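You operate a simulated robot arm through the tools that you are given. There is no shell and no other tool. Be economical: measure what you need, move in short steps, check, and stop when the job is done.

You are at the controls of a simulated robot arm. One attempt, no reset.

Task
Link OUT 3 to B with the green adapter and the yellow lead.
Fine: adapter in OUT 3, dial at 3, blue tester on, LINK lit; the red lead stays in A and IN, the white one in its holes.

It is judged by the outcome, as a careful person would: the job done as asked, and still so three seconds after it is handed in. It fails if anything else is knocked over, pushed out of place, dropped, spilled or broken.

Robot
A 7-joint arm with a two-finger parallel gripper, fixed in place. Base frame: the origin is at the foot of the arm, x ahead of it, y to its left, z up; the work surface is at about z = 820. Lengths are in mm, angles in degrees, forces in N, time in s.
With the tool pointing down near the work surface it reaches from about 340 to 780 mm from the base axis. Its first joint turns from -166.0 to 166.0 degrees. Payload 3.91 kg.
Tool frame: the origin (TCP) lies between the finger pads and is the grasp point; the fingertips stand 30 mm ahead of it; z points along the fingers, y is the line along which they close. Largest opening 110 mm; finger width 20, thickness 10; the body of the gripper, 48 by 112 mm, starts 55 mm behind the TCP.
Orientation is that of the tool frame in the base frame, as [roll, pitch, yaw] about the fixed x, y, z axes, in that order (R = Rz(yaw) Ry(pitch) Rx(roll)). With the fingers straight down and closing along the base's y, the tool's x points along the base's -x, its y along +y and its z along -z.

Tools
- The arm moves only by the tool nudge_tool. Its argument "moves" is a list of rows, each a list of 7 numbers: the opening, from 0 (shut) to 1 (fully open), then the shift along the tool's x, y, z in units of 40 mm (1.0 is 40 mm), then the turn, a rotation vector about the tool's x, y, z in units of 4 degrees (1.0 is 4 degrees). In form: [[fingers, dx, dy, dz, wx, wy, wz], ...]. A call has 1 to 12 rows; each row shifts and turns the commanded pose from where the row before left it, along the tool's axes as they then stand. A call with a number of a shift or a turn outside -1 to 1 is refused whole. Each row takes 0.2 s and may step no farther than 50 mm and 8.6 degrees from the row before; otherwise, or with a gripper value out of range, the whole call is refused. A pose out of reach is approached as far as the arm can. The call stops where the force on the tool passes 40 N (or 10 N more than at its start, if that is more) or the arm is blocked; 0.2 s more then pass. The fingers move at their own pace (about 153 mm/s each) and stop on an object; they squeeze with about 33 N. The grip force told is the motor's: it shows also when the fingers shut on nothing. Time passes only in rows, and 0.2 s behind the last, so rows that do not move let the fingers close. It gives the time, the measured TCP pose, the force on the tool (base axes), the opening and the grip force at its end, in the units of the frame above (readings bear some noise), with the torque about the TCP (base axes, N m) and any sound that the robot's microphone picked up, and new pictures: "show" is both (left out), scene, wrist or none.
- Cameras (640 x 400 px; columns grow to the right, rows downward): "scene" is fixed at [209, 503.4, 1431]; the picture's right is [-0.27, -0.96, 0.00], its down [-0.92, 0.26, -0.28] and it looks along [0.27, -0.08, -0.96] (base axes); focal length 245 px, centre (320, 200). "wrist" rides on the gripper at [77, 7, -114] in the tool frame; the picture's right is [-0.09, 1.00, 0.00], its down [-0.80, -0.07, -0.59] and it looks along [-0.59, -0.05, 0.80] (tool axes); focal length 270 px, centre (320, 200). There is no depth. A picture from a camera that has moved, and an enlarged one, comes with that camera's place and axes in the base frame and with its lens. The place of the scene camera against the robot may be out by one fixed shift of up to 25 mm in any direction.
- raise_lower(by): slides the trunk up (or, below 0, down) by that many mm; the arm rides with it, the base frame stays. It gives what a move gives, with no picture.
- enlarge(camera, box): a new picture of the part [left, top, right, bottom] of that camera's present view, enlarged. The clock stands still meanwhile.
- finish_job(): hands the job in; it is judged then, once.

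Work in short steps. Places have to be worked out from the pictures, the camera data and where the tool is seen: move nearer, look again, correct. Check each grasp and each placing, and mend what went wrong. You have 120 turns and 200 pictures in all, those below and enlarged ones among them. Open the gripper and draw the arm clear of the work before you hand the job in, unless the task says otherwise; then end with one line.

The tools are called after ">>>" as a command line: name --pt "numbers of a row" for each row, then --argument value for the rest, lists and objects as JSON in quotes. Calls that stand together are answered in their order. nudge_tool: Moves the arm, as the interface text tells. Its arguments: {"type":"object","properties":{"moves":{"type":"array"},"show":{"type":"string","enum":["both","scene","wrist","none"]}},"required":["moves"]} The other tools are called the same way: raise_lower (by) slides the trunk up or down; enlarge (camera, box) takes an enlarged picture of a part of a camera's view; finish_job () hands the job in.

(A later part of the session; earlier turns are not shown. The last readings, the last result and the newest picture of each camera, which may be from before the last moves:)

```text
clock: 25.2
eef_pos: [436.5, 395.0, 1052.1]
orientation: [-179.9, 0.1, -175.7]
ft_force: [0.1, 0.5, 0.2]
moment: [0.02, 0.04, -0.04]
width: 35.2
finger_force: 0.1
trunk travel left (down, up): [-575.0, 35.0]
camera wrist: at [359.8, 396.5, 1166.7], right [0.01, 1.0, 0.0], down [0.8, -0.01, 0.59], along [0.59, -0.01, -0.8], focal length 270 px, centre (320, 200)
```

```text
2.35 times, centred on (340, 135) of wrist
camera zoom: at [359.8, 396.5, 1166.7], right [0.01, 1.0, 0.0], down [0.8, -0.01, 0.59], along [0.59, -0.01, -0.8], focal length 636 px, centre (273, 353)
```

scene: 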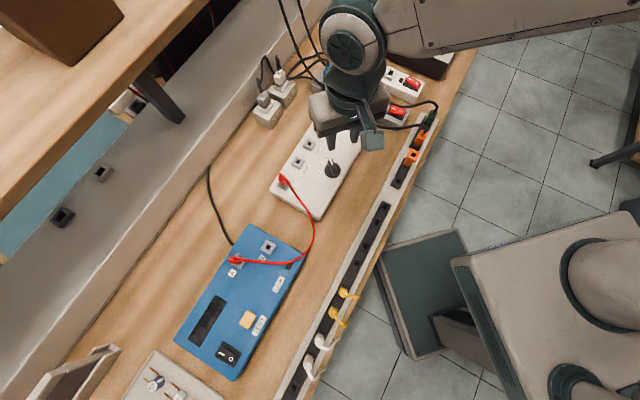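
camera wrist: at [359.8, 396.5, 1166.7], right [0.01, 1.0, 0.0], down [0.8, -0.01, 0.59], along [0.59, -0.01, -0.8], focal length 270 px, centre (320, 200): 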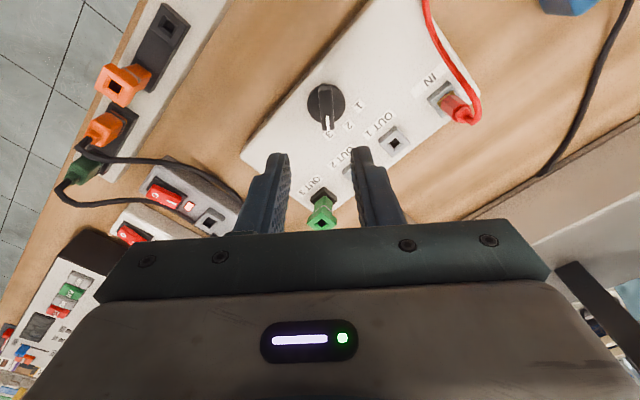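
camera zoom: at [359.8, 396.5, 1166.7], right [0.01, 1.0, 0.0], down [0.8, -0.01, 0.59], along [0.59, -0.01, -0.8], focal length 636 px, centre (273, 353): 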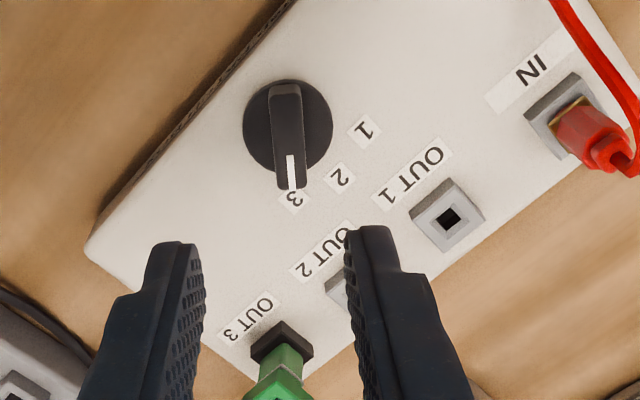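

The dial reads 3 and the box is in place. Now I go to the yellow plugs near (178,449) and (141,487), restoring the 45° yaw on the way.

>>> nudge_tool --pt "0.46 0 0 0 0 0 -1" --pt "0.46 0 0 0 0 0 -1" --pt "0.46 0 0 0 0 0 -1" --pt "0.46 0 0 0 0 0 -1" --pt "0.46 0 0 0 0 0 -1" --pt "0.46 0 0 0 0 0 -1" --pt "0.46 0 0 0 0 0 -1" --pt "0.46 0 0 0 0 0 -1" --pt "0.46 0 0 0 0 0 -1" --pt "0.46 0 0 0 0 0 -1" --pt "0.46 0 0 0 0 0 -0.15" --show "none"

>>> nudge_tool --pt "0.46 0.52 0.9 0 0 0 0" --pt "0.46 0.52 0.9 0 0 0 0" --pt "0.46 0.52 0.9 0 0 0 0" --pt "0.46 0.52 0.9 0 0 0 0" --pt "0.46 0.52 0.9 0 0 0 0" --pt "0.46 0.52 0.9 0 0 0 0" --pt "0.46 0.52 0.8 0 0 0 0" --pt "0.46 0 0 0 0 0 0"

>>> enlarge --camera "wrist" --box '[180, 20, 460, 200]'

```text
clock: 27.6
eef_pos: [436.9, 396.5, 1053.4]
orientation: [-179.9, 0.0, -135.1]
ft_force: [-0.8, 1.2, -0.4]
moment: [0.0, 0.0, -0.03]
width: 50.6
finger_force: 0.0
trunk travel left (down, up): [-575.0, 35.0]
```

```text
clock: 29.4
eef_pos: [156.4, 472.4, 1056.1]
orientation: [180.0, 0.0, -135.2]
ft_force: [0.3, 0.6, 0.0]
moment: [-0.01, -0.04, 0.01]
width: 50.5
finger_force: 0.1
trunk travel left (down, up): [-575.0, 35.0]
camera wrist: at [97.4, 423.7, 1170.9], right [-0.64, 0.77, 0.0], down [0.62, 0.51, 0.59], along [0.46, 0.38, -0.8], focal length 270 px, centre (320, 200)
```

scene: 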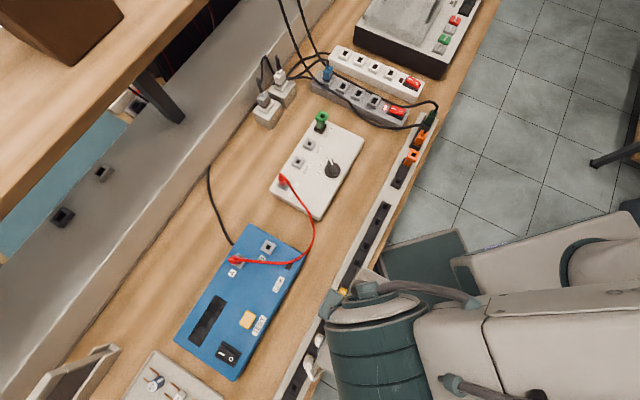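
wrist: 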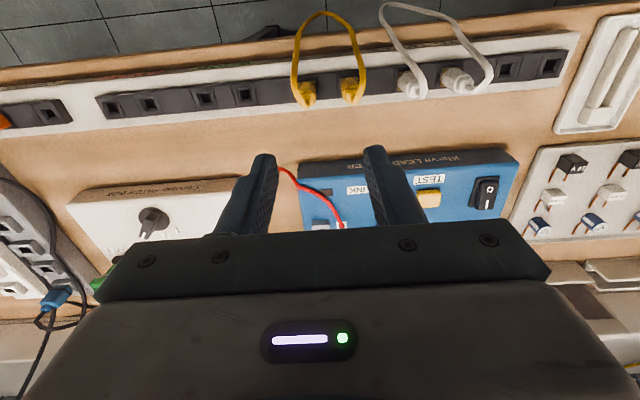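

```text
2.22 times, centred on (320, 110) of wrist
camera zoom: at [97.4, 423.7, 1170.9], right [-0.64, 0.77, 0.0], down [0.62, 0.51, 0.59], along [0.46, 0.38, -0.8], focal length 601 px, centre (320, 400)
```

zoom: 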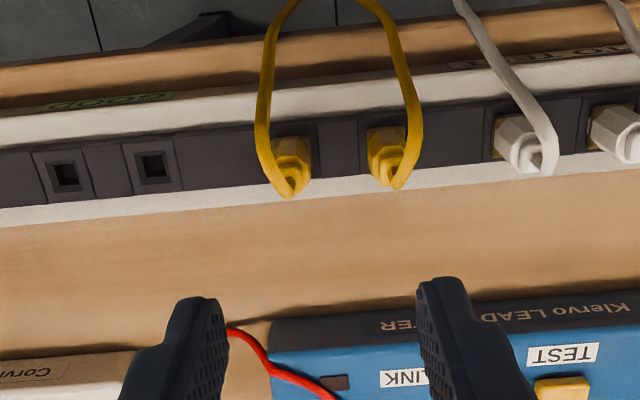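

I choose the right-hand yellow plug (about (135,494)) for B and the other for OUT 3. I move above it and descend for a precise view.

>>> nudge_tool --pt "0.32 0 0.76 0.5 0 0 0" --pt "0.32 0 0 0.9 0 0 0" --pt "0.32 0 0 0.9 0 0 0" --pt "0.32 0 0 0 0 0 0" --show "wrist"

>>> enlarge --camera "wrist" --box '[240, 50, 400, 210]'

```text
clock: 30.4
eef_pos: [135.3, 492.7, 960.7]
orientation: [180.0, -0.1, -135.2]
ft_force: [0.6, -0.5, 0.3]
moment: [0.0, 0.0, -0.03]
width: 35.2
finger_force: 0.0
trunk travel left (down, up): [-575.0, 35.0]
camera wrist: at [76.6, 443.8, 1076.4], right [-0.64, 0.77, 0.0], down [0.62, 0.51, 0.59], along [0.46, 0.38, -0.8], focal length 270 px, centre (320, 200)
```

wrist: 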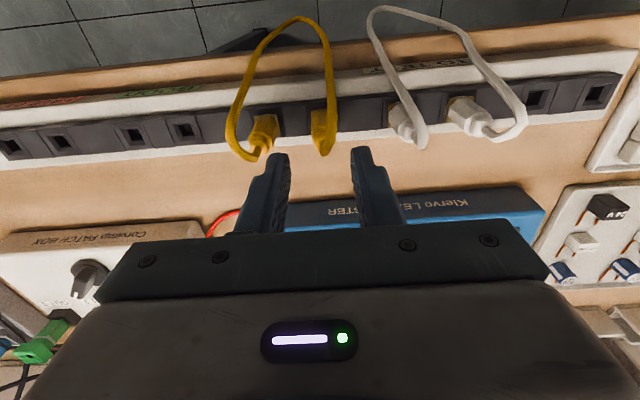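

```text
2.50 times, centred on (320, 130) of wrist
camera zoom: at [76.6, 443.8, 1076.4], right [-0.64, 0.77, 0.0], down [0.62, 0.51, 0.59], along [0.46, 0.38, -0.8], focal length 676 px, centre (320, 375)
```

zoom: 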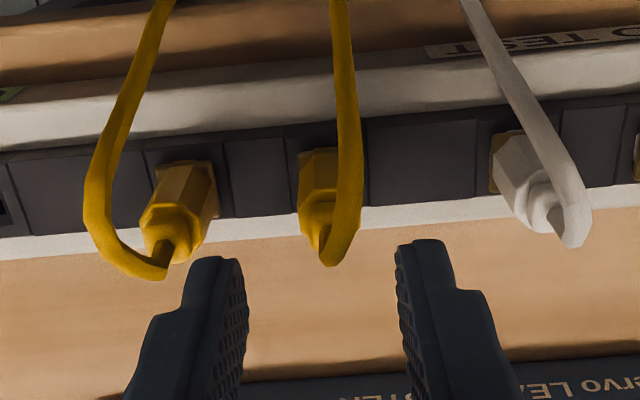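

The plug body spans z≈864–898 with the strain relief up to about 921, and it's laterally centred. I descend to TCP z≈897 and close.

>>> nudge_tool --pt "0.32 0 0 0.8 0 0 0" --pt "0.32 0 0 0.5 0 0 0" --pt "0.32 0 0 0.3 0 0 0" --pt "0.32 0 0 0 0 0 0" --show "wrist"

>>> enlarge --camera "wrist" --box '[240, 70, 400, 230]'

```text
clock: 31.4
eef_pos: [136.4, 492.1, 895.6]
orientation: [-179.9, 0.0, -135.1]
ft_force: [0.6, -0.3, -0.8]
moment: [-0.01, -0.01, 0.0]
width: 35.2
finger_force: 0.0
trunk travel left (down, up): [-575.0, 35.0]
camera wrist: at [77.0, 443.3, 1010.8], right [-0.64, 0.77, 0.0], down [0.62, 0.51, 0.59], along [0.46, 0.38, -0.8], focal length 270 px, centre (320, 200)
```

wrist: 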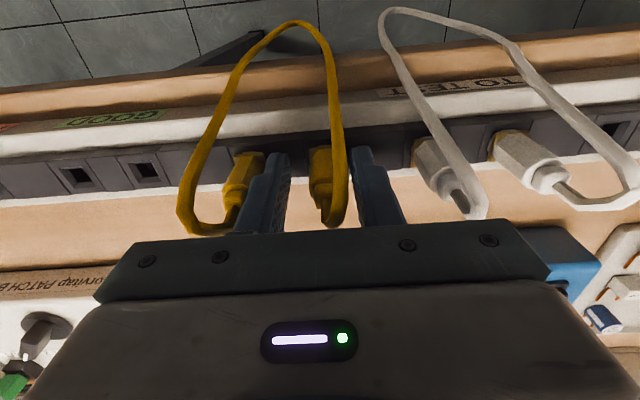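

```text
2.50 times, centred on (320, 150) of wrist
camera zoom: at [77.0, 443.3, 1010.8], right [-0.64, 0.77, 0.0], down [0.62, 0.51, 0.59], along [0.46, 0.38, -0.8], focal length 676 px, centre (320, 325)
```

zoom: 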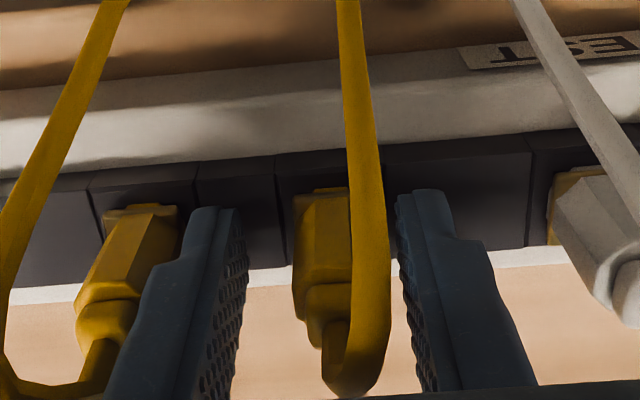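

The fingers straddle the plug cleanly. I close.

>>> nudge_tool --pt "0.0 0 0 0 0 0 0" --pt "0.0 0 0 0 0 0 0" --pt "0.0 0 0 0 0 0 0" --show "none"

>>> enlarge --camera "wrist" --box '[240, 70, 400, 230]'

```text
clock: 32.2
eef_pos: [134.6, 493.7, 896.5]
orientation: [179.9, 0.0, -135.2]
ft_force: [-8.4, 8.6, -0.2]
moment: [0.3, 0.32, 0.03]
width: 16.6
finger_force: 32.9
trunk travel left (down, up): [-575.0, 35.0]
```

```text
2.50 times, centred on (320, 150) of wrist
camera zoom: at [75.6, 444.2, 1011.0], right [-0.64, 0.77, 0.0], down [0.62, 0.51, 0.59], along [0.46, 0.38, -0.8], focal length 676 px, centre (320, 325)
```

zoom: 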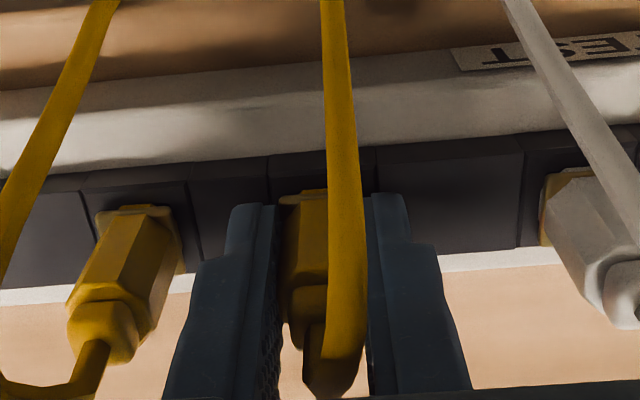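

Gripped at 16.6 mm. I pull straight up.

>>> nudge_tool --pt "0.0 0 0 -0.25 0 0 0" --pt "0.0 0 0 -0.25 0 0 0" --pt "0.0 0 0 -0.5 0 0 0" --pt "0.0 0 0 -0.75 0 0 0" --pt "0.0 0 0 0 0 0 0"

>>> enlarge --camera "wrist" --box '[240, 70, 400, 230]'

```text
clock: 33.4
eef_pos: [140.0, 492.1, 968.3]
orientation: [-180.0, 0.0, -135.2]
ft_force: [0.1, -0.5, -0.8]
moment: [0.03, 0.02, 0.01]
width: 16.4
finger_force: 32.8
trunk travel left (down, up): [-575.0, 35.0]
camera wrist: at [79.7, 443.4, 1082.5], right [-0.64, 0.77, 0.0], down [0.62, 0.51, 0.59], along [0.46, 0.38, -0.8], focal length 270 px, centre (320, 200)
```

scene: 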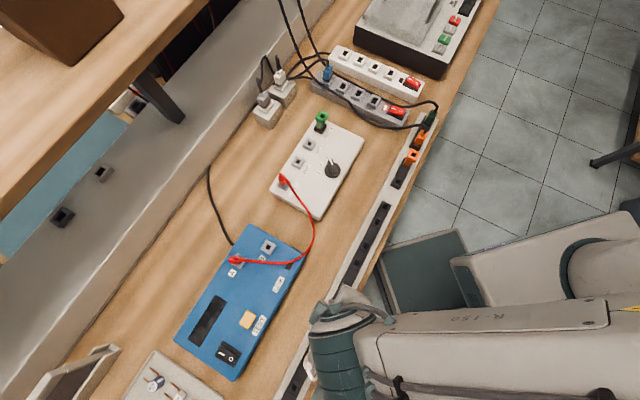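
wrist: 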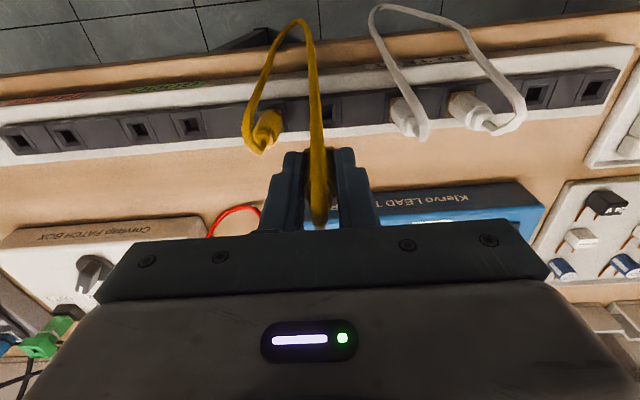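

```text
2.50 times, centred on (320, 150) of wrist
camera zoom: at [79.7, 443.4, 1082.5], right [-0.64, 0.77, 0.0], down [0.62, 0.51, 0.59], along [0.46, 0.38, -0.8], focal length 676 px, centre (320, 325)
```

zoom: 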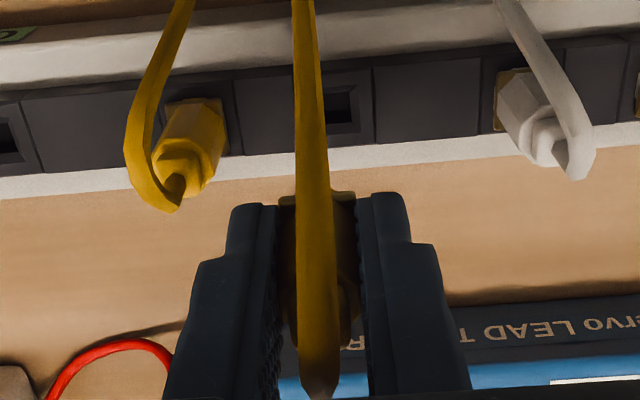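

The plug is out. Next I carry it toward B, estimated at (307,595,886), a bit higher to clear the red cable.

>>> nudge_tool --pt "0.0 0 0 -0.9 0 0 0" --pt "0.0 -0.8 -0.2 -0.3 0 0 0" --pt "0.0 -0.8 -0.2 0 0 0 0" --pt "0.0 -0.8 -0.2 0 0 0 0" --pt "0.0 -0.8 -0.2 0 0 0 0" --pt "0.0 -0.8 -0.2 0 0 0 0" --pt "0.0 -0.5 -0.16 0 0 0 0" --pt "0.0 0 0 0 0 0 0"

>>> enlarge --camera "wrist" --box '[220, 40, 420, 200]'

>>> enlarge --camera "scene" --box '[200, 190, 360, 330]'

```text
clock: 35.2
eef_pos: [299.4, 584.5, 1015.4]
orientation: [-180.0, 0.0, -135.2]
ft_force: [0.4, -0.4, -0.4]
moment: [0.0, 0.02, -0.01]
width: 16.4
finger_force: 33.3
trunk travel left (down, up): [-575.0, 35.0]
camera wrist: at [240.2, 535.3, 1129.9], right [-0.64, 0.77, 0.0], down [0.62, 0.51, 0.59], along [0.46, 0.38, -0.8], focal length 270 px, centre (320, 200)
```

scene: 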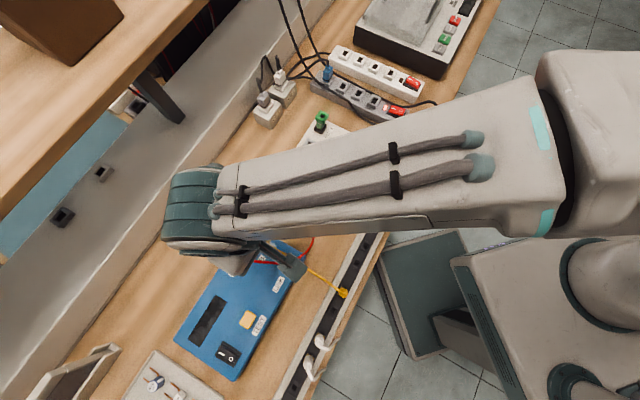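
wrist: 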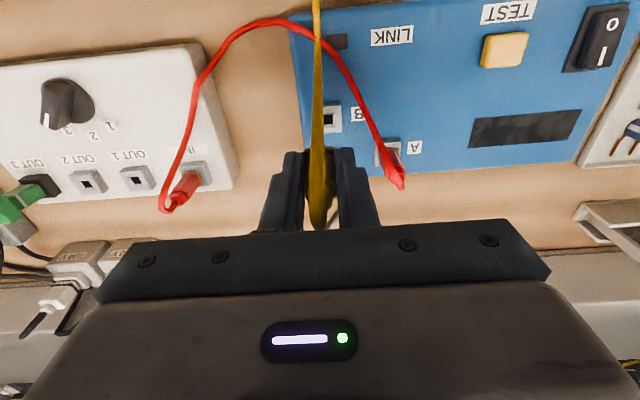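

```text
2.50 times, centred on (320, 120) of wrist
camera zoom: at [240.2, 535.3, 1129.9], right [-0.64, 0.77, 0.0], down [0.62, 0.51, 0.59], along [0.46, 0.38, -0.8], focal length 676 px, centre (320, 400)
```

zoom: 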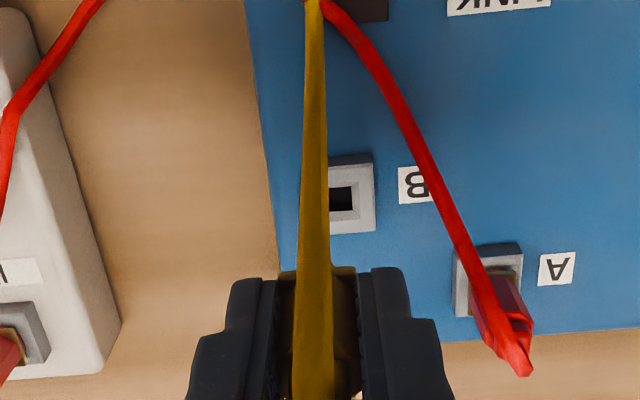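

```text
2.86 times, centred on (280, 260) of scene
camera zoom: at [209.0, 503.4, 1431.0], right [-0.27, -0.96, 0.0], down [-0.92, 0.26, -0.28], along [0.27, -0.08, -0.96], focal length 699 px, centre (434, 29)
```

zoom: 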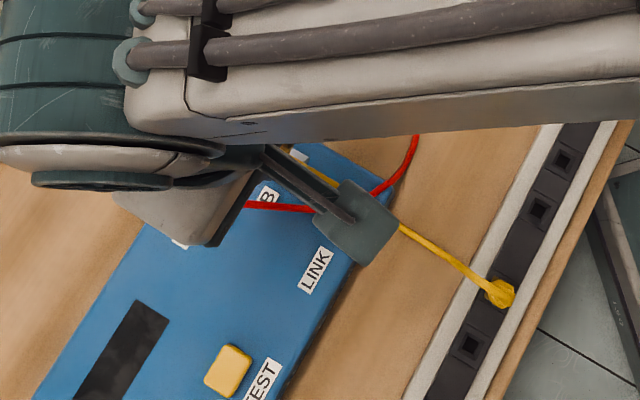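

B is triangulated at (305,599,881). The plug needs to move about 14.5 mm outward and 5.7 mm right. I do that and descend to z≈955.

>>> nudge_tool --pt "0.0 -0.36 0.14 0 0 0 0" --pt "0.0 0 0 0.6 0 0 0" --pt "0.0 0 0 0.6 0 0 0" --pt "0.0 0 0 0.3 0 0 0" --pt "0.0 0 0 0 0 0 0" --show "wrist"

>>> enlarge --camera "wrist" --box '[220, 60, 420, 220]'

>>> enlarge --camera "scene" --box '[200, 210, 320, 300]'

```text
clock: 36.4
eef_pos: [306.0, 601.0, 953.0]
orientation: [180.0, 0.0, -135.2]
ft_force: [0.9, 0.0, 0.6]
moment: [-0.01, 0.01, -0.01]
width: 16.7
finger_force: 33.0
trunk travel left (down, up): [-575.0, 35.0]
camera wrist: at [245.3, 551.4, 1068.2], right [-0.64, 0.77, 0.0], down [0.62, 0.51, 0.59], along [0.46, 0.38, -0.8], focal length 270 px, centre (320, 200)
```

wrist: 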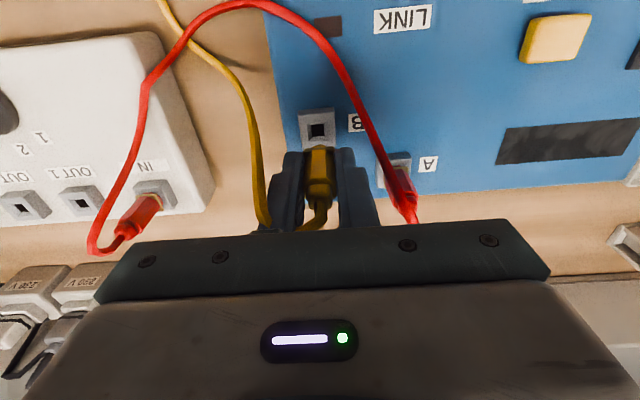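

```text
2.50 times, centred on (320, 140) of wrist
camera zoom: at [245.3, 551.4, 1068.2], right [-0.64, 0.77, 0.0], down [0.62, 0.51, 0.59], along [0.46, 0.38, -0.8], focal length 676 px, centre (320, 350)
```

zoom: 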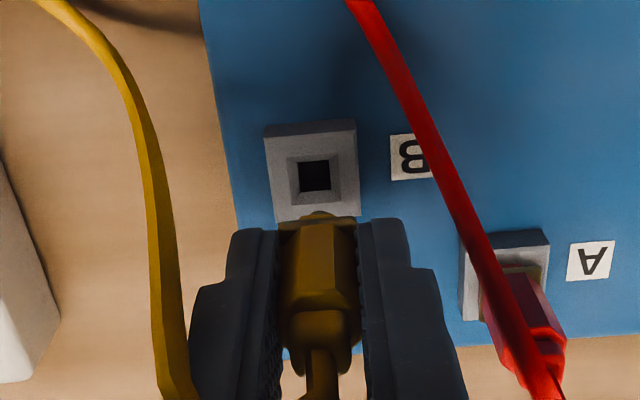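

```text
4.44 times, centred on (260, 255) of scene
camera zoom: at [209.0, 503.4, 1431.0], right [-0.27, -0.96, 0.0], down [-0.92, 0.26, -0.28], along [0.27, -0.08, -0.96], focal length 1087 px, centre (587, -44)
```

zoom: 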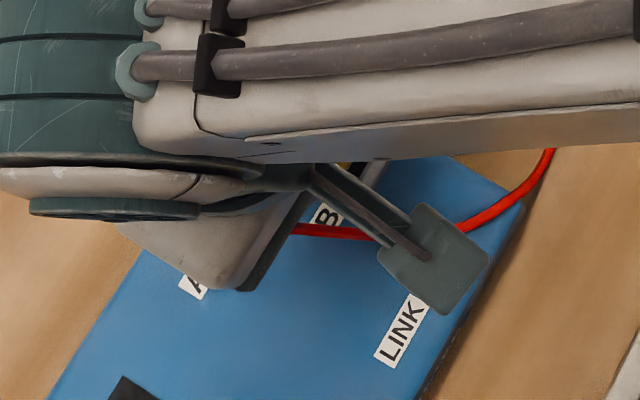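

Nearly aligned: the hole is about 1.2 mm left of the plug axis. I correct and lower further.

>>> nudge_tool --pt "0.0 -0.015 -0.03 0.2 0 0 0" --pt "0.0 0 0 0.3 0 0 0" --pt "0.0 0 0 0 0 0 0" --show "none"

>>> enlarge --camera "wrist" --box '[240, 80, 400, 220]'

```text
clock: 37.2
eef_pos: [305.2, 600.6, 934.2]
orientation: [-180.0, 0.0, -135.2]
ft_force: [0.1, 0.1, 0.1]
moment: [-0.03, -0.02, -0.03]
width: 16.5
finger_force: 33.4
trunk travel left (down, up): [-575.0, 35.0]
```

```text
2.86 times, centred on (320, 150) of wrist
camera zoom: at [246.3, 550.7, 1049.2], right [-0.64, 0.77, 0.0], down [0.62, 0.51, 0.59], along [0.46, 0.38, -0.8], focal length 772 px, centre (320, 343)
```

zoom: 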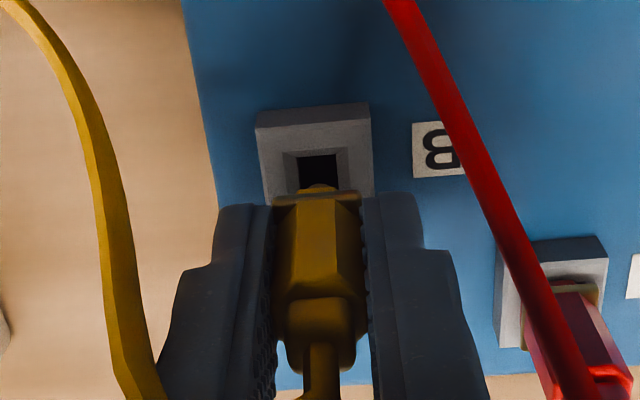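

Pin and hole are lined up. I lower toward the seat at about z 914.

>>> nudge_tool --pt "0.0 0 0 0.15 0 0 0" --pt "0.0 0 0 0.1 0 0 0" --pt "0.0 0 0 0.1 0 0 0" --pt "0.0 0 0 0.1 0 0 0" --show "none"

>>> enlarge --camera "wrist" --box '[240, 80, 400, 220]'

```text
clock: 38.2
eef_pos: [306.5, 598.4, 914.3]
orientation: [-179.9, -0.4, -135.2]
ft_force: [-3.5, -7.0, 4.4]
moment: [-0.34, 0.17, -0.02]
width: 16.8
finger_force: 32.7
trunk travel left (down, up): [-575.0, 35.0]
```

```text
2.86 times, centred on (320, 150) of wrist
camera zoom: at [246.1, 550.9, 1030.7], right [-0.64, 0.77, 0.0], down [0.62, 0.52, 0.59], along [0.46, 0.38, -0.81], focal length 772 px, centre (320, 343)
```

zoom: 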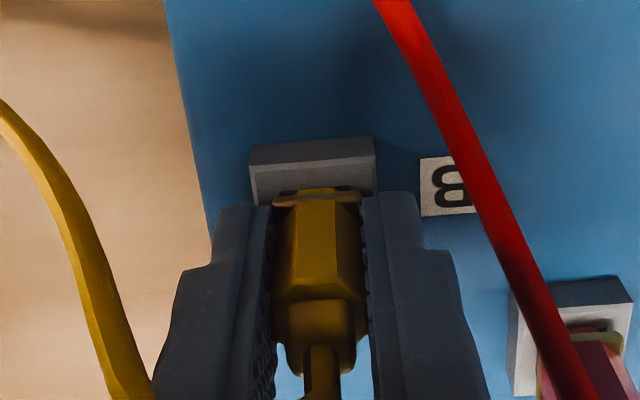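

There's a slight sideways load toward the robot. I relieve 1 mm and press down gently to bottom out.

>>> nudge_tool --pt "0.0 0.025 0 0.03 0 0 0" --pt "0.0 0 0 0.05 0 0 0" --pt "0.0 0 0 0.05 0 0 0" --pt "0.0 0 0 0.05 0 0 0" --show "none"

>>> enlarge --camera "wrist" --box '[240, 80, 400, 220]'

```text
clock: 39.2
eef_pos: [305.1, 598.9, 914.3]
orientation: [179.8, 0.5, -135.1]
ft_force: [-1.5, -1.5, 30.1]
moment: [-0.16, 0.09, -0.01]
width: 16.6
finger_force: 32.5
trunk travel left (down, up): [-575.0, 35.0]
```

```text
2.86 times, centred on (320, 150) of wrist
camera zoom: at [245.2, 548.8, 1029.1], right [-0.64, 0.77, 0.0], down [0.62, 0.51, 0.6], along [0.46, 0.39, -0.8], focal length 772 px, centre (320, 343)
```

zoom: 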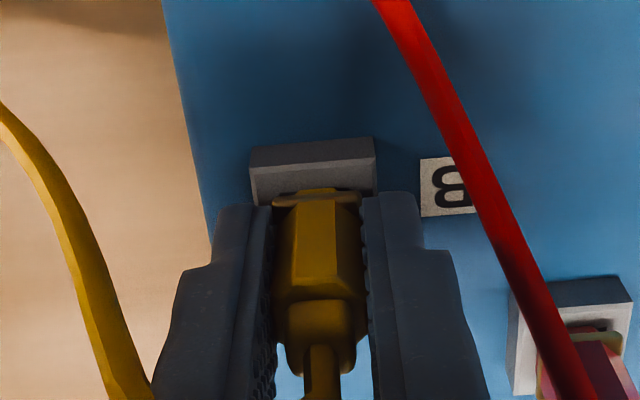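

It bottomed at z≈914 as predicted. I relax, open a little and rise.

>>> nudge_tool --pt "0.0 0 0 -0.09 0 0 0" --pt "0.3 0 0 0 0 0 0" --pt "0.3 0 0 0 0 0 0" --pt "0.3 0 0 -0.5 0 0 0" --pt "0.3 0 0 -1 0 0 0" --pt "0.3 0 0 -1 0 0 0" --pt "0.3 0 0 -1 0 0 0"

>>> enlarge --camera "wrist" --box '[220, 20, 460, 200]'

```text
clock: 40.8
eef_pos: [308.0, 599.2, 1051.9]
orientation: [-180.0, -0.1, -135.2]
ft_force: [0.8, -0.6, -0.3]
moment: [-0.01, 0.0, 0.03]
width: 32.9
finger_force: 0.0
trunk travel left (down, up): [-575.0, 35.0]
camera wrist: at [247.5, 549.9, 1167.7], right [-0.64, 0.77, 0.0], down [0.62, 0.51, 0.59], along [0.46, 0.38, -0.8], focal length 270 px, centre (320, 200)
```

scene: 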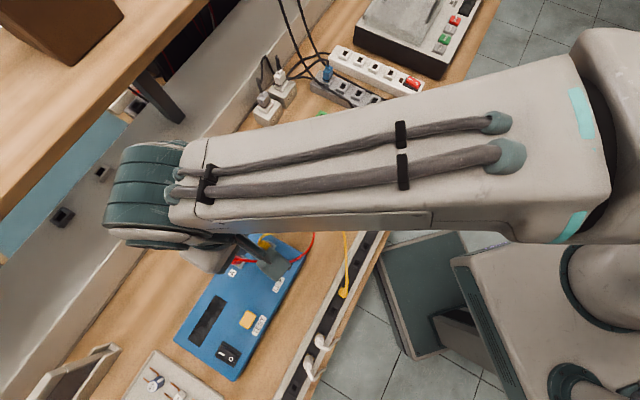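
wrist: 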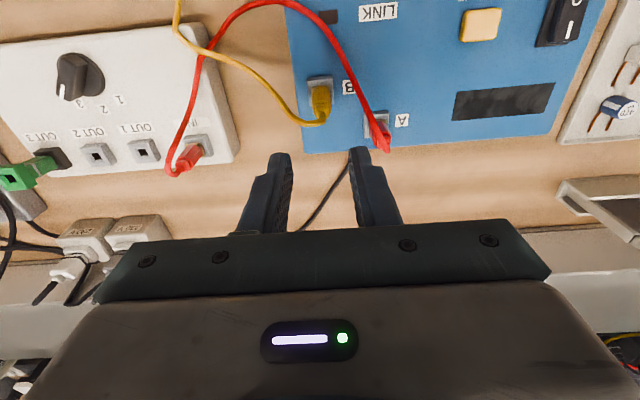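

```text
2.22 times, centred on (340, 110) of wrist
camera zoom: at [247.5, 549.9, 1167.7], right [-0.64, 0.77, 0.0], down [0.62, 0.51, 0.59], along [0.46, 0.38, -0.8], focal length 601 px, centre (276, 400)
```

zoom: 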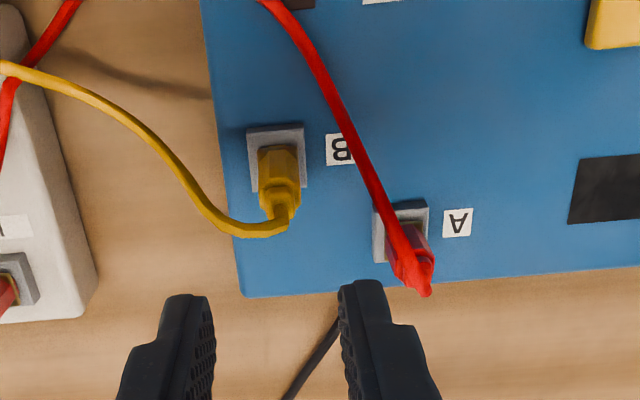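

The plug is well seated in B and the red lead is undisturbed. While I'm near, I go to the tester's power rocker at about (124,722), fingers closed, and look.

>>> nudge_tool --pt "0.0 0.2 0.9 0 0 0 0" --pt "0.0 0.2 0.9 0 0 0 0" --pt "0.0 0.2 0.9 0 0 0 0" --pt "0.0 0.2 0.9 0 0 0 0" --pt "0.0 0.2 0.9 0 0 0 0" --pt "0.0 0.07 0.9 0 0 0 0" --pt "0.0 0 0 0.8 0 0 0" --pt "0.0 0 0 0 0 0 0"

>>> enlarge --camera "wrist" --box '[220, 20, 460, 200]'

```text
clock: 42.6
eef_pos: [122.3, 716.9, 1019.8]
orientation: [-180.0, -0.1, -135.2]
ft_force: [0.4, -0.1, 0.5]
moment: [-0.01, 0.01, 0.01]
width: 0.0
finger_force: 32.9
out of reach, approached as far as the arm can: row 6
trunk travel left (down, up): [-575.0, 35.0]
camera wrist: at [62.6, 668.5, 1134.7], right [-0.64, 0.77, 0.0], down [0.62, 0.51, 0.59], along [0.46, 0.38, -0.8], focal length 270 px, centre (320, 200)
```

scene: 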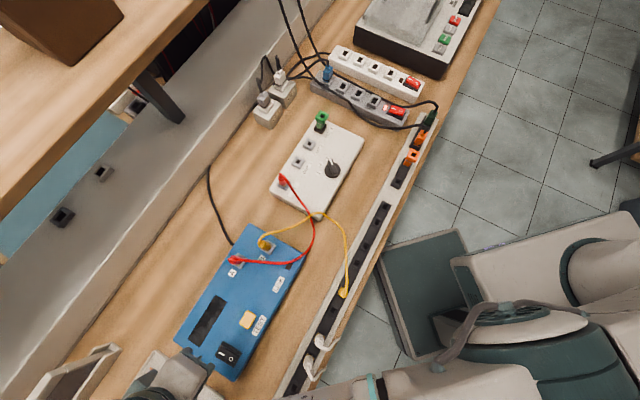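
wrist: 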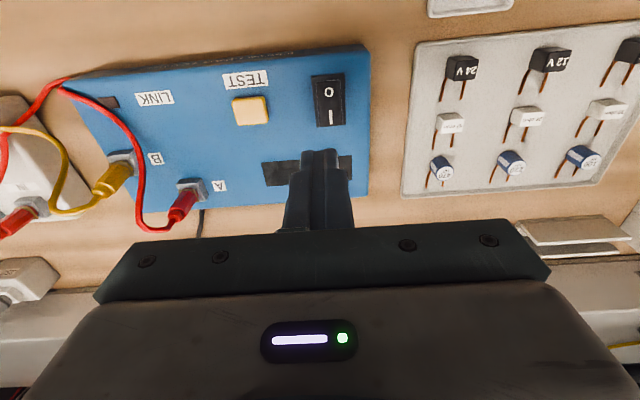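

```text
2.22 times, centred on (340, 110) of wrist
camera zoom: at [62.6, 668.5, 1134.7], right [-0.64, 0.77, 0.0], down [0.62, 0.51, 0.59], along [0.46, 0.38, -0.8], focal length 601 px, centre (276, 400)
```

zoom: 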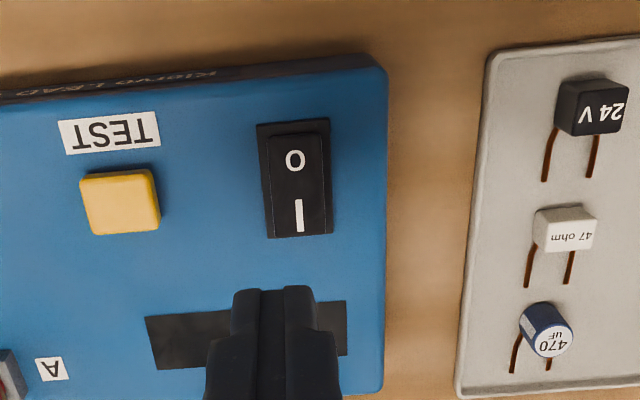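

The "I" half of the rocker lies at about (127,735). I move over it and descend to just above it; currently "O" seems down-side near the rail.

>>> nudge_tool --pt "0.0 0 0 0.9 0 0 0" --pt "0.0 -0.2 0.1 0.5 0 0 0" --pt "0.0 -0.16 0.1 0.2 0 0 0" --pt "0.0 0 0 0 0 0 0" --show "wrist"

>>> enlarge --camera "wrist" --box '[220, 40, 440, 200]'

```text
clock: 43.6
eef_pos: [125.2, 729.6, 954.2]
orientation: [-179.9, 0.0, -135.2]
ft_force: [-0.1, -0.3, -0.7]
moment: [0.01, 0.01, 0.0]
width: 0.0
finger_force: 33.2
out of reach, approached as far as the arm can: row 3
trunk travel left (down, up): [-575.0, 35.0]
camera wrist: at [65.8, 680.5, 1070.5], right [-0.64, 0.77, 0.0], down [0.62, 0.51, 0.59], along [0.46, 0.38, -0.8], focal length 270 px, centre (320, 200)
```

wrist: 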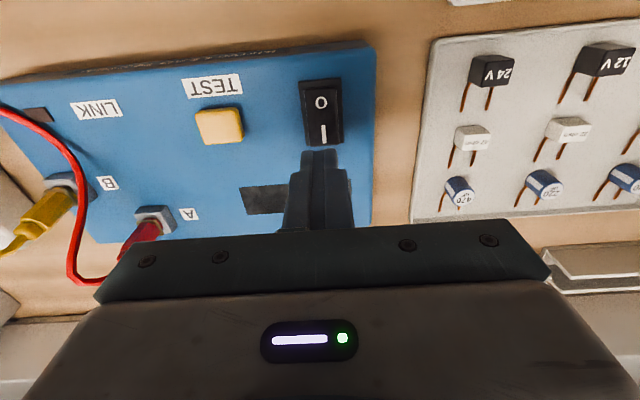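

```text
2.50 times, centred on (330, 120) of wrist
camera zoom: at [65.8, 680.5, 1070.5], right [-0.64, 0.77, 0.0], down [0.62, 0.51, 0.59], along [0.46, 0.38, -0.8], focal length 676 px, centre (295, 400)
```

zoom: 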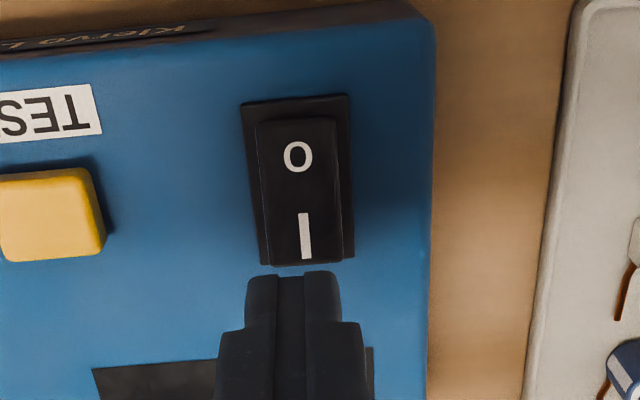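

The raised half is "I", so the tester is off. The I end is about 2.5 mm further out and 2.3 mm right; I shift and descend to just above it.

>>> nudge_tool --pt "0.0 0 0 0.5 0 0 0" --pt "0.0 -0.06 0.06 0.2 0 0 0" --pt "0.0 0 0 0 0 0 0" --show "none"

>>> enlarge --camera "wrist" --box '[220, 60, 440, 220]'

```text
clock: 44.4
eef_pos: [124.0, 731.6, 927.9]
orientation: [179.9, 0.0, -135.1]
ft_force: [-0.2, 0.5, -0.5]
moment: [0.0, -0.01, 0.01]
width: 0.0
finger_force: 32.9
trunk travel left (down, up): [-575.0, 35.0]
```

```text
2.50 times, centred on (330, 140) of wrist
camera zoom: at [65.0, 682.5, 1042.2], right [-0.64, 0.77, 0.0], down [0.62, 0.51, 0.59], along [0.46, 0.38, -0.8], focal length 676 px, centre (295, 350)
```

zoom: 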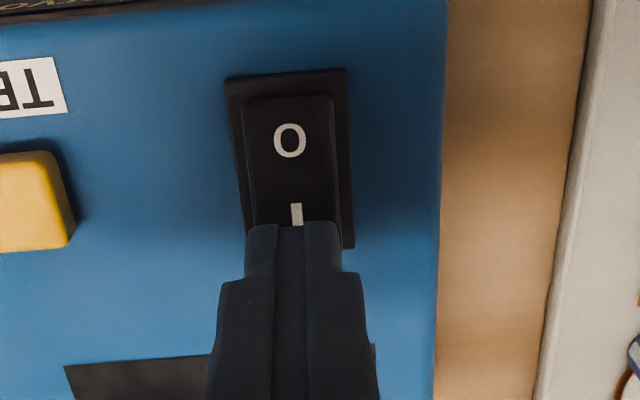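

The fingertips are over the I end. I press down in small steps and listen for a click.

>>> nudge_tool --pt "0.0 0 0 0.15 0 0 0" --pt "0.0 0 0 0.1 0 0 0" --pt "0.0 0 0 0.1 0 0 0" --pt "0.0 0 0 0.1 0 0 0" --pt "0.0 0 0 0.1 0 0 0" --show "none"

>>> enlarge --camera "wrist" --box '[120, 40, 440, 220]'

```text
clock: 45.7
eef_pos: [126.1, 733.5, 913.8]
orientation: [179.3, 0.8, -135.3]
ft_force: [1.0, -0.7, 9.4]
moment: [-0.09, 0.03, -0.05]
width: 0.0
finger_force: 33.2
trunk travel left (down, up): [-575.0, 35.0]
heard: click
stopped in row 5: the force on the tool passed its limit at 42 N (the readings are from after the stop); the commanded pose is now the measured one
```

```text
2.00 times, centred on (280, 130) of wrist
camera zoom: at [67.0, 682.8, 1028.6], right [-0.64, 0.77, 0.01], down [0.62, 0.5, 0.6], along [0.46, 0.39, -0.8], focal length 541 px, centre (400, 340)
```

zoom: 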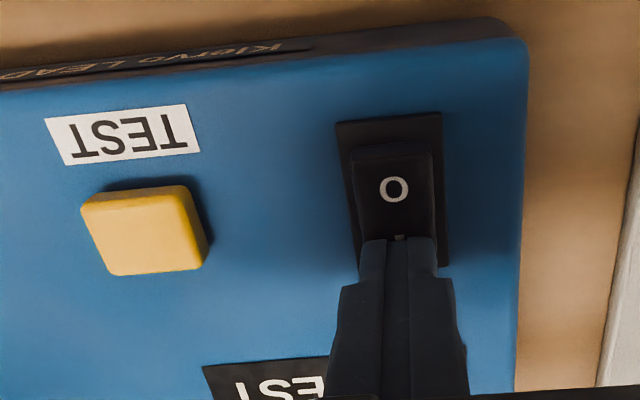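

Clicked and the display shows text. I rise and look.

>>> nudge_tool --pt "0.0 0 0 -0.6 0 0 0" --pt "0.0 0 0 -0.9 0 0 0" --pt "0.0 0.5 -0.3 -0.9 0 0 0" --pt "0.0 0 0 -0.6 0 0 0" --show "wrist"

>>> enlarge --camera "wrist" --box '[0, 20, 400, 230]'

>>> enlarge --camera "scene" --box '[160, 190, 360, 400]'

```text
clock: 46.7
eef_pos: [125.3, 710.8, 1033.8]
orientation: [179.5, 0.5, -135.3]
ft_force: [-0.5, -0.4, -0.1]
moment: [-0.01, -0.04, 0.03]
width: 0.2
finger_force: 33.4
trunk travel left (down, up): [-575.0, 35.0]
camera wrist: at [64.5, 659.2, 1147.3], right [-0.64, 0.77, 0.01], down [0.62, 0.5, 0.6], along [0.46, 0.39, -0.8], focal length 270 px, centre (320, 200)
```

wrist: 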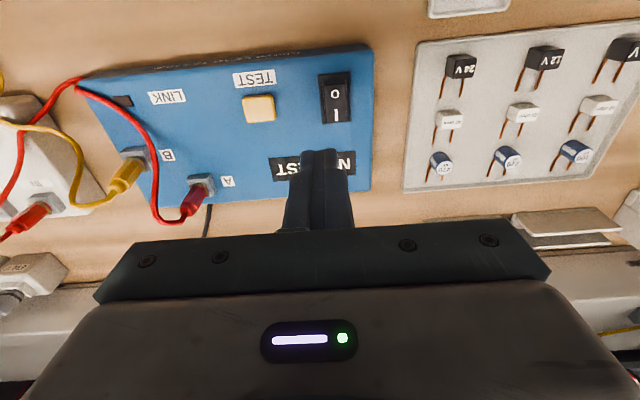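

```text
1.60 times, centred on (200, 125) of wrist
camera zoom: at [64.5, 659.2, 1147.3], right [-0.64, 0.77, 0.01], down [0.62, 0.5, 0.6], along [0.46, 0.39, -0.8], focal length 432 px, centre (512, 320)
```

zoom: 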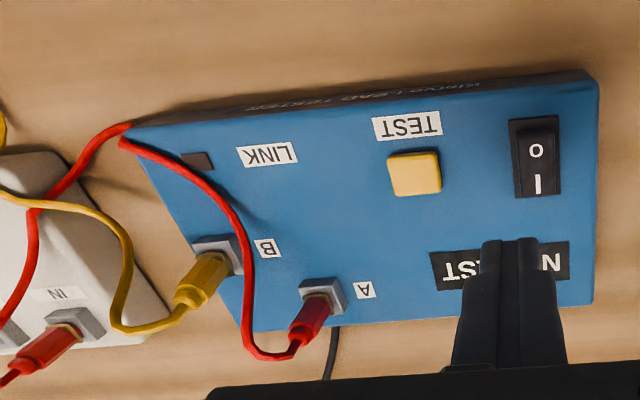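

```text
1.90 times, centred on (260, 295) of scene
camera zoom: at [209.0, 503.4, 1431.0], right [-0.27, -0.96, 0.0], down [-0.92, 0.26, -0.28], along [0.27, -0.08, -0.96], focal length 466 px, centre (434, 19)
```

zoom: 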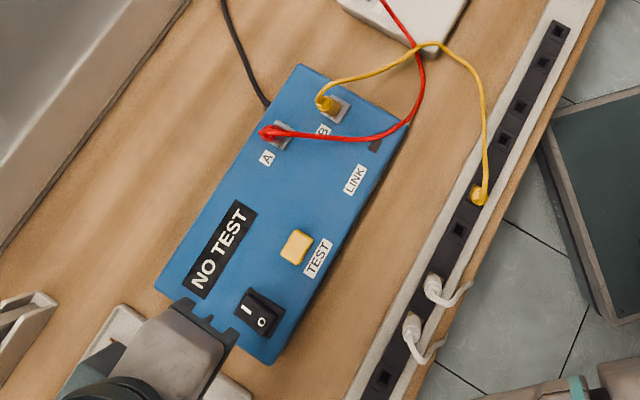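

The tester is on and shows "NO TEST", so TEST probably has to be pressed after linking. I return to the remaining yellow plug at about (167,463), straightening the slight tool tilt.

>>> nudge_tool --pt "0.32 0.7 -0.9 -0.3 0.125 0.125 0" --pt "0.32 0.7 -0.9 0 0 0 0" --pt "0.32 0.7 -0.9 0 0 0 0" --pt "0.32 0.7 -0.9 0 0 0 0" --pt "0.32 0.7 -0.9 0.5 0 0 0" --pt "0.32 0.15 -0.65 0.7 0 0 0" --pt "0.32 0 0 0 0 0 0"

>>> enlarge --camera "wrist" --box '[200, 40, 440, 200]'

```text
clock: 48.3
eef_pos: [160.0, 460.1, 996.4]
orientation: [179.9, 0.1, -135.2]
ft_force: [0.3, -0.3, -0.2]
moment: [-0.02, 0.01, 0.02]
width: 35.2
finger_force: 0.1
trunk travel left (down, up): [-575.0, 35.0]
camera wrist: at [101.4, 409.9, 1110.3], right [-0.64, 0.77, 0.0], down [0.62, 0.51, 0.6], along [0.46, 0.38, -0.8], focal length 270 px, centre (320, 200)
```

scene: 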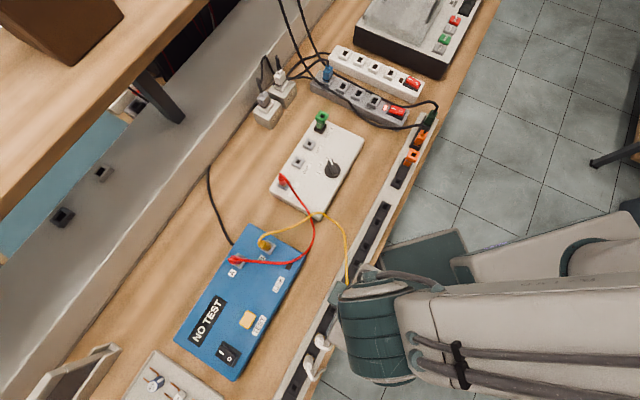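
wrist: 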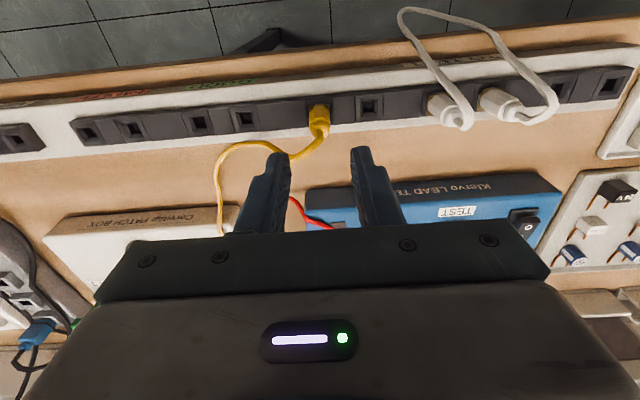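

```text
2.50 times, centred on (320, 120) of wrist
camera zoom: at [101.4, 409.9, 1110.3], right [-0.64, 0.77, 0.0], down [0.62, 0.51, 0.6], along [0.46, 0.38, -0.8], focal length 676 px, centre (320, 400)
```

zoom: 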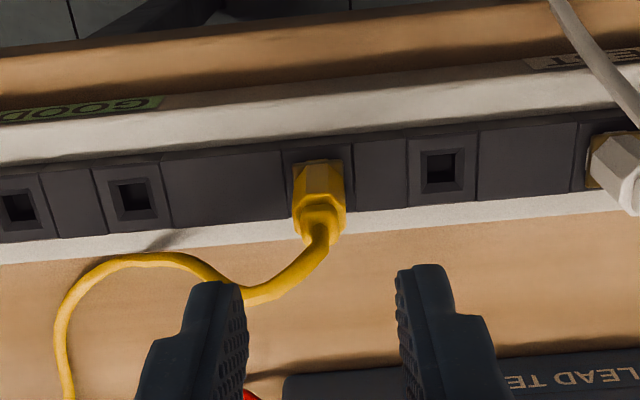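

The plug is about 6.5 mm further out than the TCP. I shift and descend part way to see how its cable lies relative to the left finger.

>>> nudge_tool --pt "0.32 -0.16 0 0.5 0 0 0" --pt "0.32 0 0 0.4 0 0 0" --pt "0.32 0 0 0 0 0 0" --show "wrist"

>>> enlarge --camera "wrist" --box '[220, 60, 420, 220]'

>>> enlarge --camera "scene" --box '[280, 190, 400, 310]'

```text
clock: 49.1
eef_pos: [166.4, 464.1, 958.3]
orientation: [180.0, 0.1, -135.3]
ft_force: [-0.7, 0.1, 0.2]
moment: [0.0, 0.02, 0.0]
width: 35.3
finger_force: 0.0
trunk travel left (down, up): [-575.0, 35.0]
camera wrist: at [106.7, 414.9, 1072.9], right [-0.64, 0.77, 0.0], down [0.62, 0.51, 0.6], along [0.46, 0.38, -0.8], focal length 270 px, centre (320, 200)
```

wrist: 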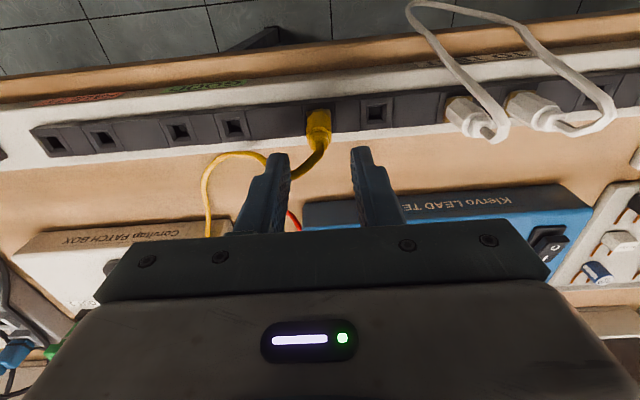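

```text
2.50 times, centred on (320, 140) of wrist
camera zoom: at [106.7, 414.9, 1072.9], right [-0.64, 0.77, 0.0], down [0.62, 0.51, 0.6], along [0.46, 0.38, -0.8], focal length 676 px, centre (320, 350)
```

zoom: 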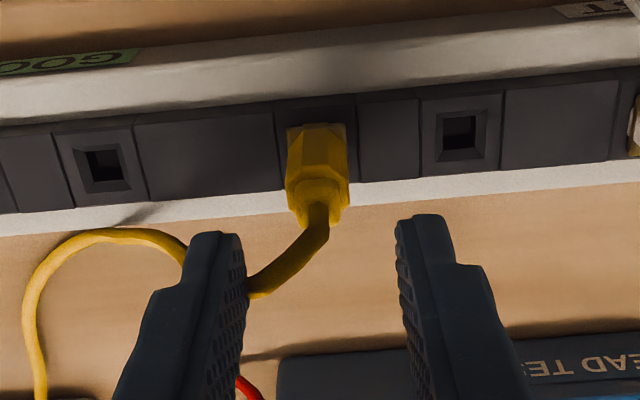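

```text
3.33 times, centred on (340, 250) of scene
camera zoom: at [209.0, 503.4, 1431.0], right [-0.27, -0.96, 0.0], down [-0.92, 0.26, -0.28], along [0.27, -0.08, -0.96], focal length 815 px, centre (253, 33)
```

zoom: 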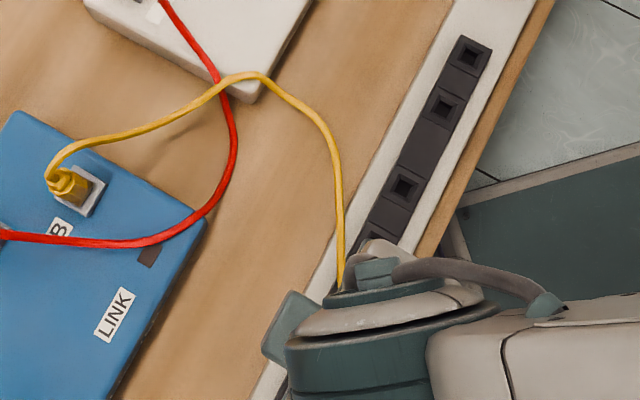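

The cable leaves outward behind the left finger, clear of it. I shift 1.5 mm left, descend to z≈897 and check before closing.

>>> nudge_tool --pt "0.32 0 -0.04 0.6 0 0 0" --pt "0.32 0 0 0.5 0 0 0" --pt "0.32 0 0 0.42 0 0 0" --pt "0.32 0 0 0 0 0 0" --show "wrist"

>>> enlarge --camera "wrist" --box '[240, 70, 400, 230]'

```text
clock: 50.1
eef_pos: [169.0, 462.3, 898.3]
orientation: [-179.9, 0.1, -135.3]
ft_force: [0.0, 1.0, 0.3]
moment: [-0.02, 0.01, -0.03]
width: 35.2
finger_force: 0.0
trunk travel left (down, up): [-575.0, 35.0]
camera wrist: at [108.2, 413.9, 1012.1], right [-0.64, 0.77, 0.0], down [0.62, 0.51, 0.6], along [0.46, 0.38, -0.8], focal length 270 px, centre (320, 200)
```

wrist: 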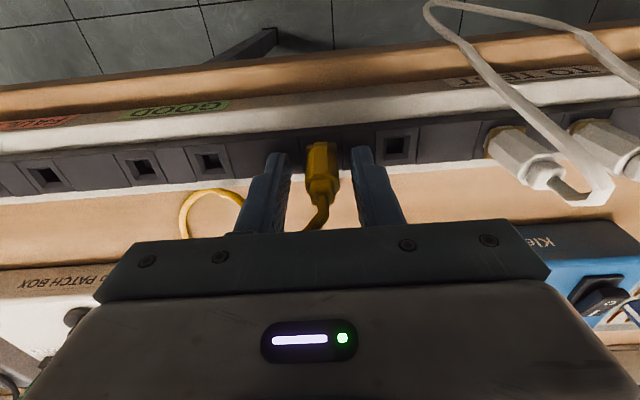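

```text
2.50 times, centred on (320, 150) of wrist
camera zoom: at [108.2, 413.9, 1012.1], right [-0.64, 0.77, 0.0], down [0.62, 0.51, 0.6], along [0.46, 0.38, -0.8], focal length 676 px, centre (320, 325)
```

zoom: 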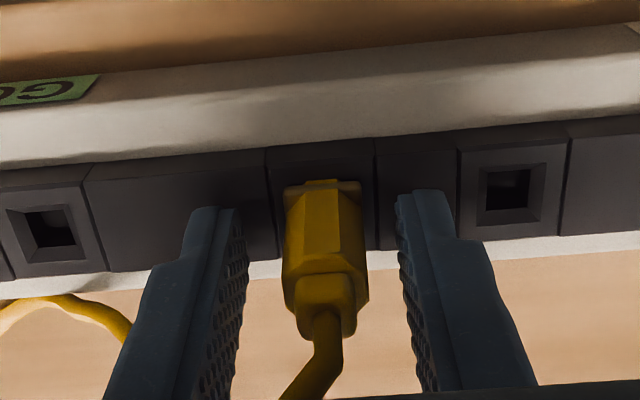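

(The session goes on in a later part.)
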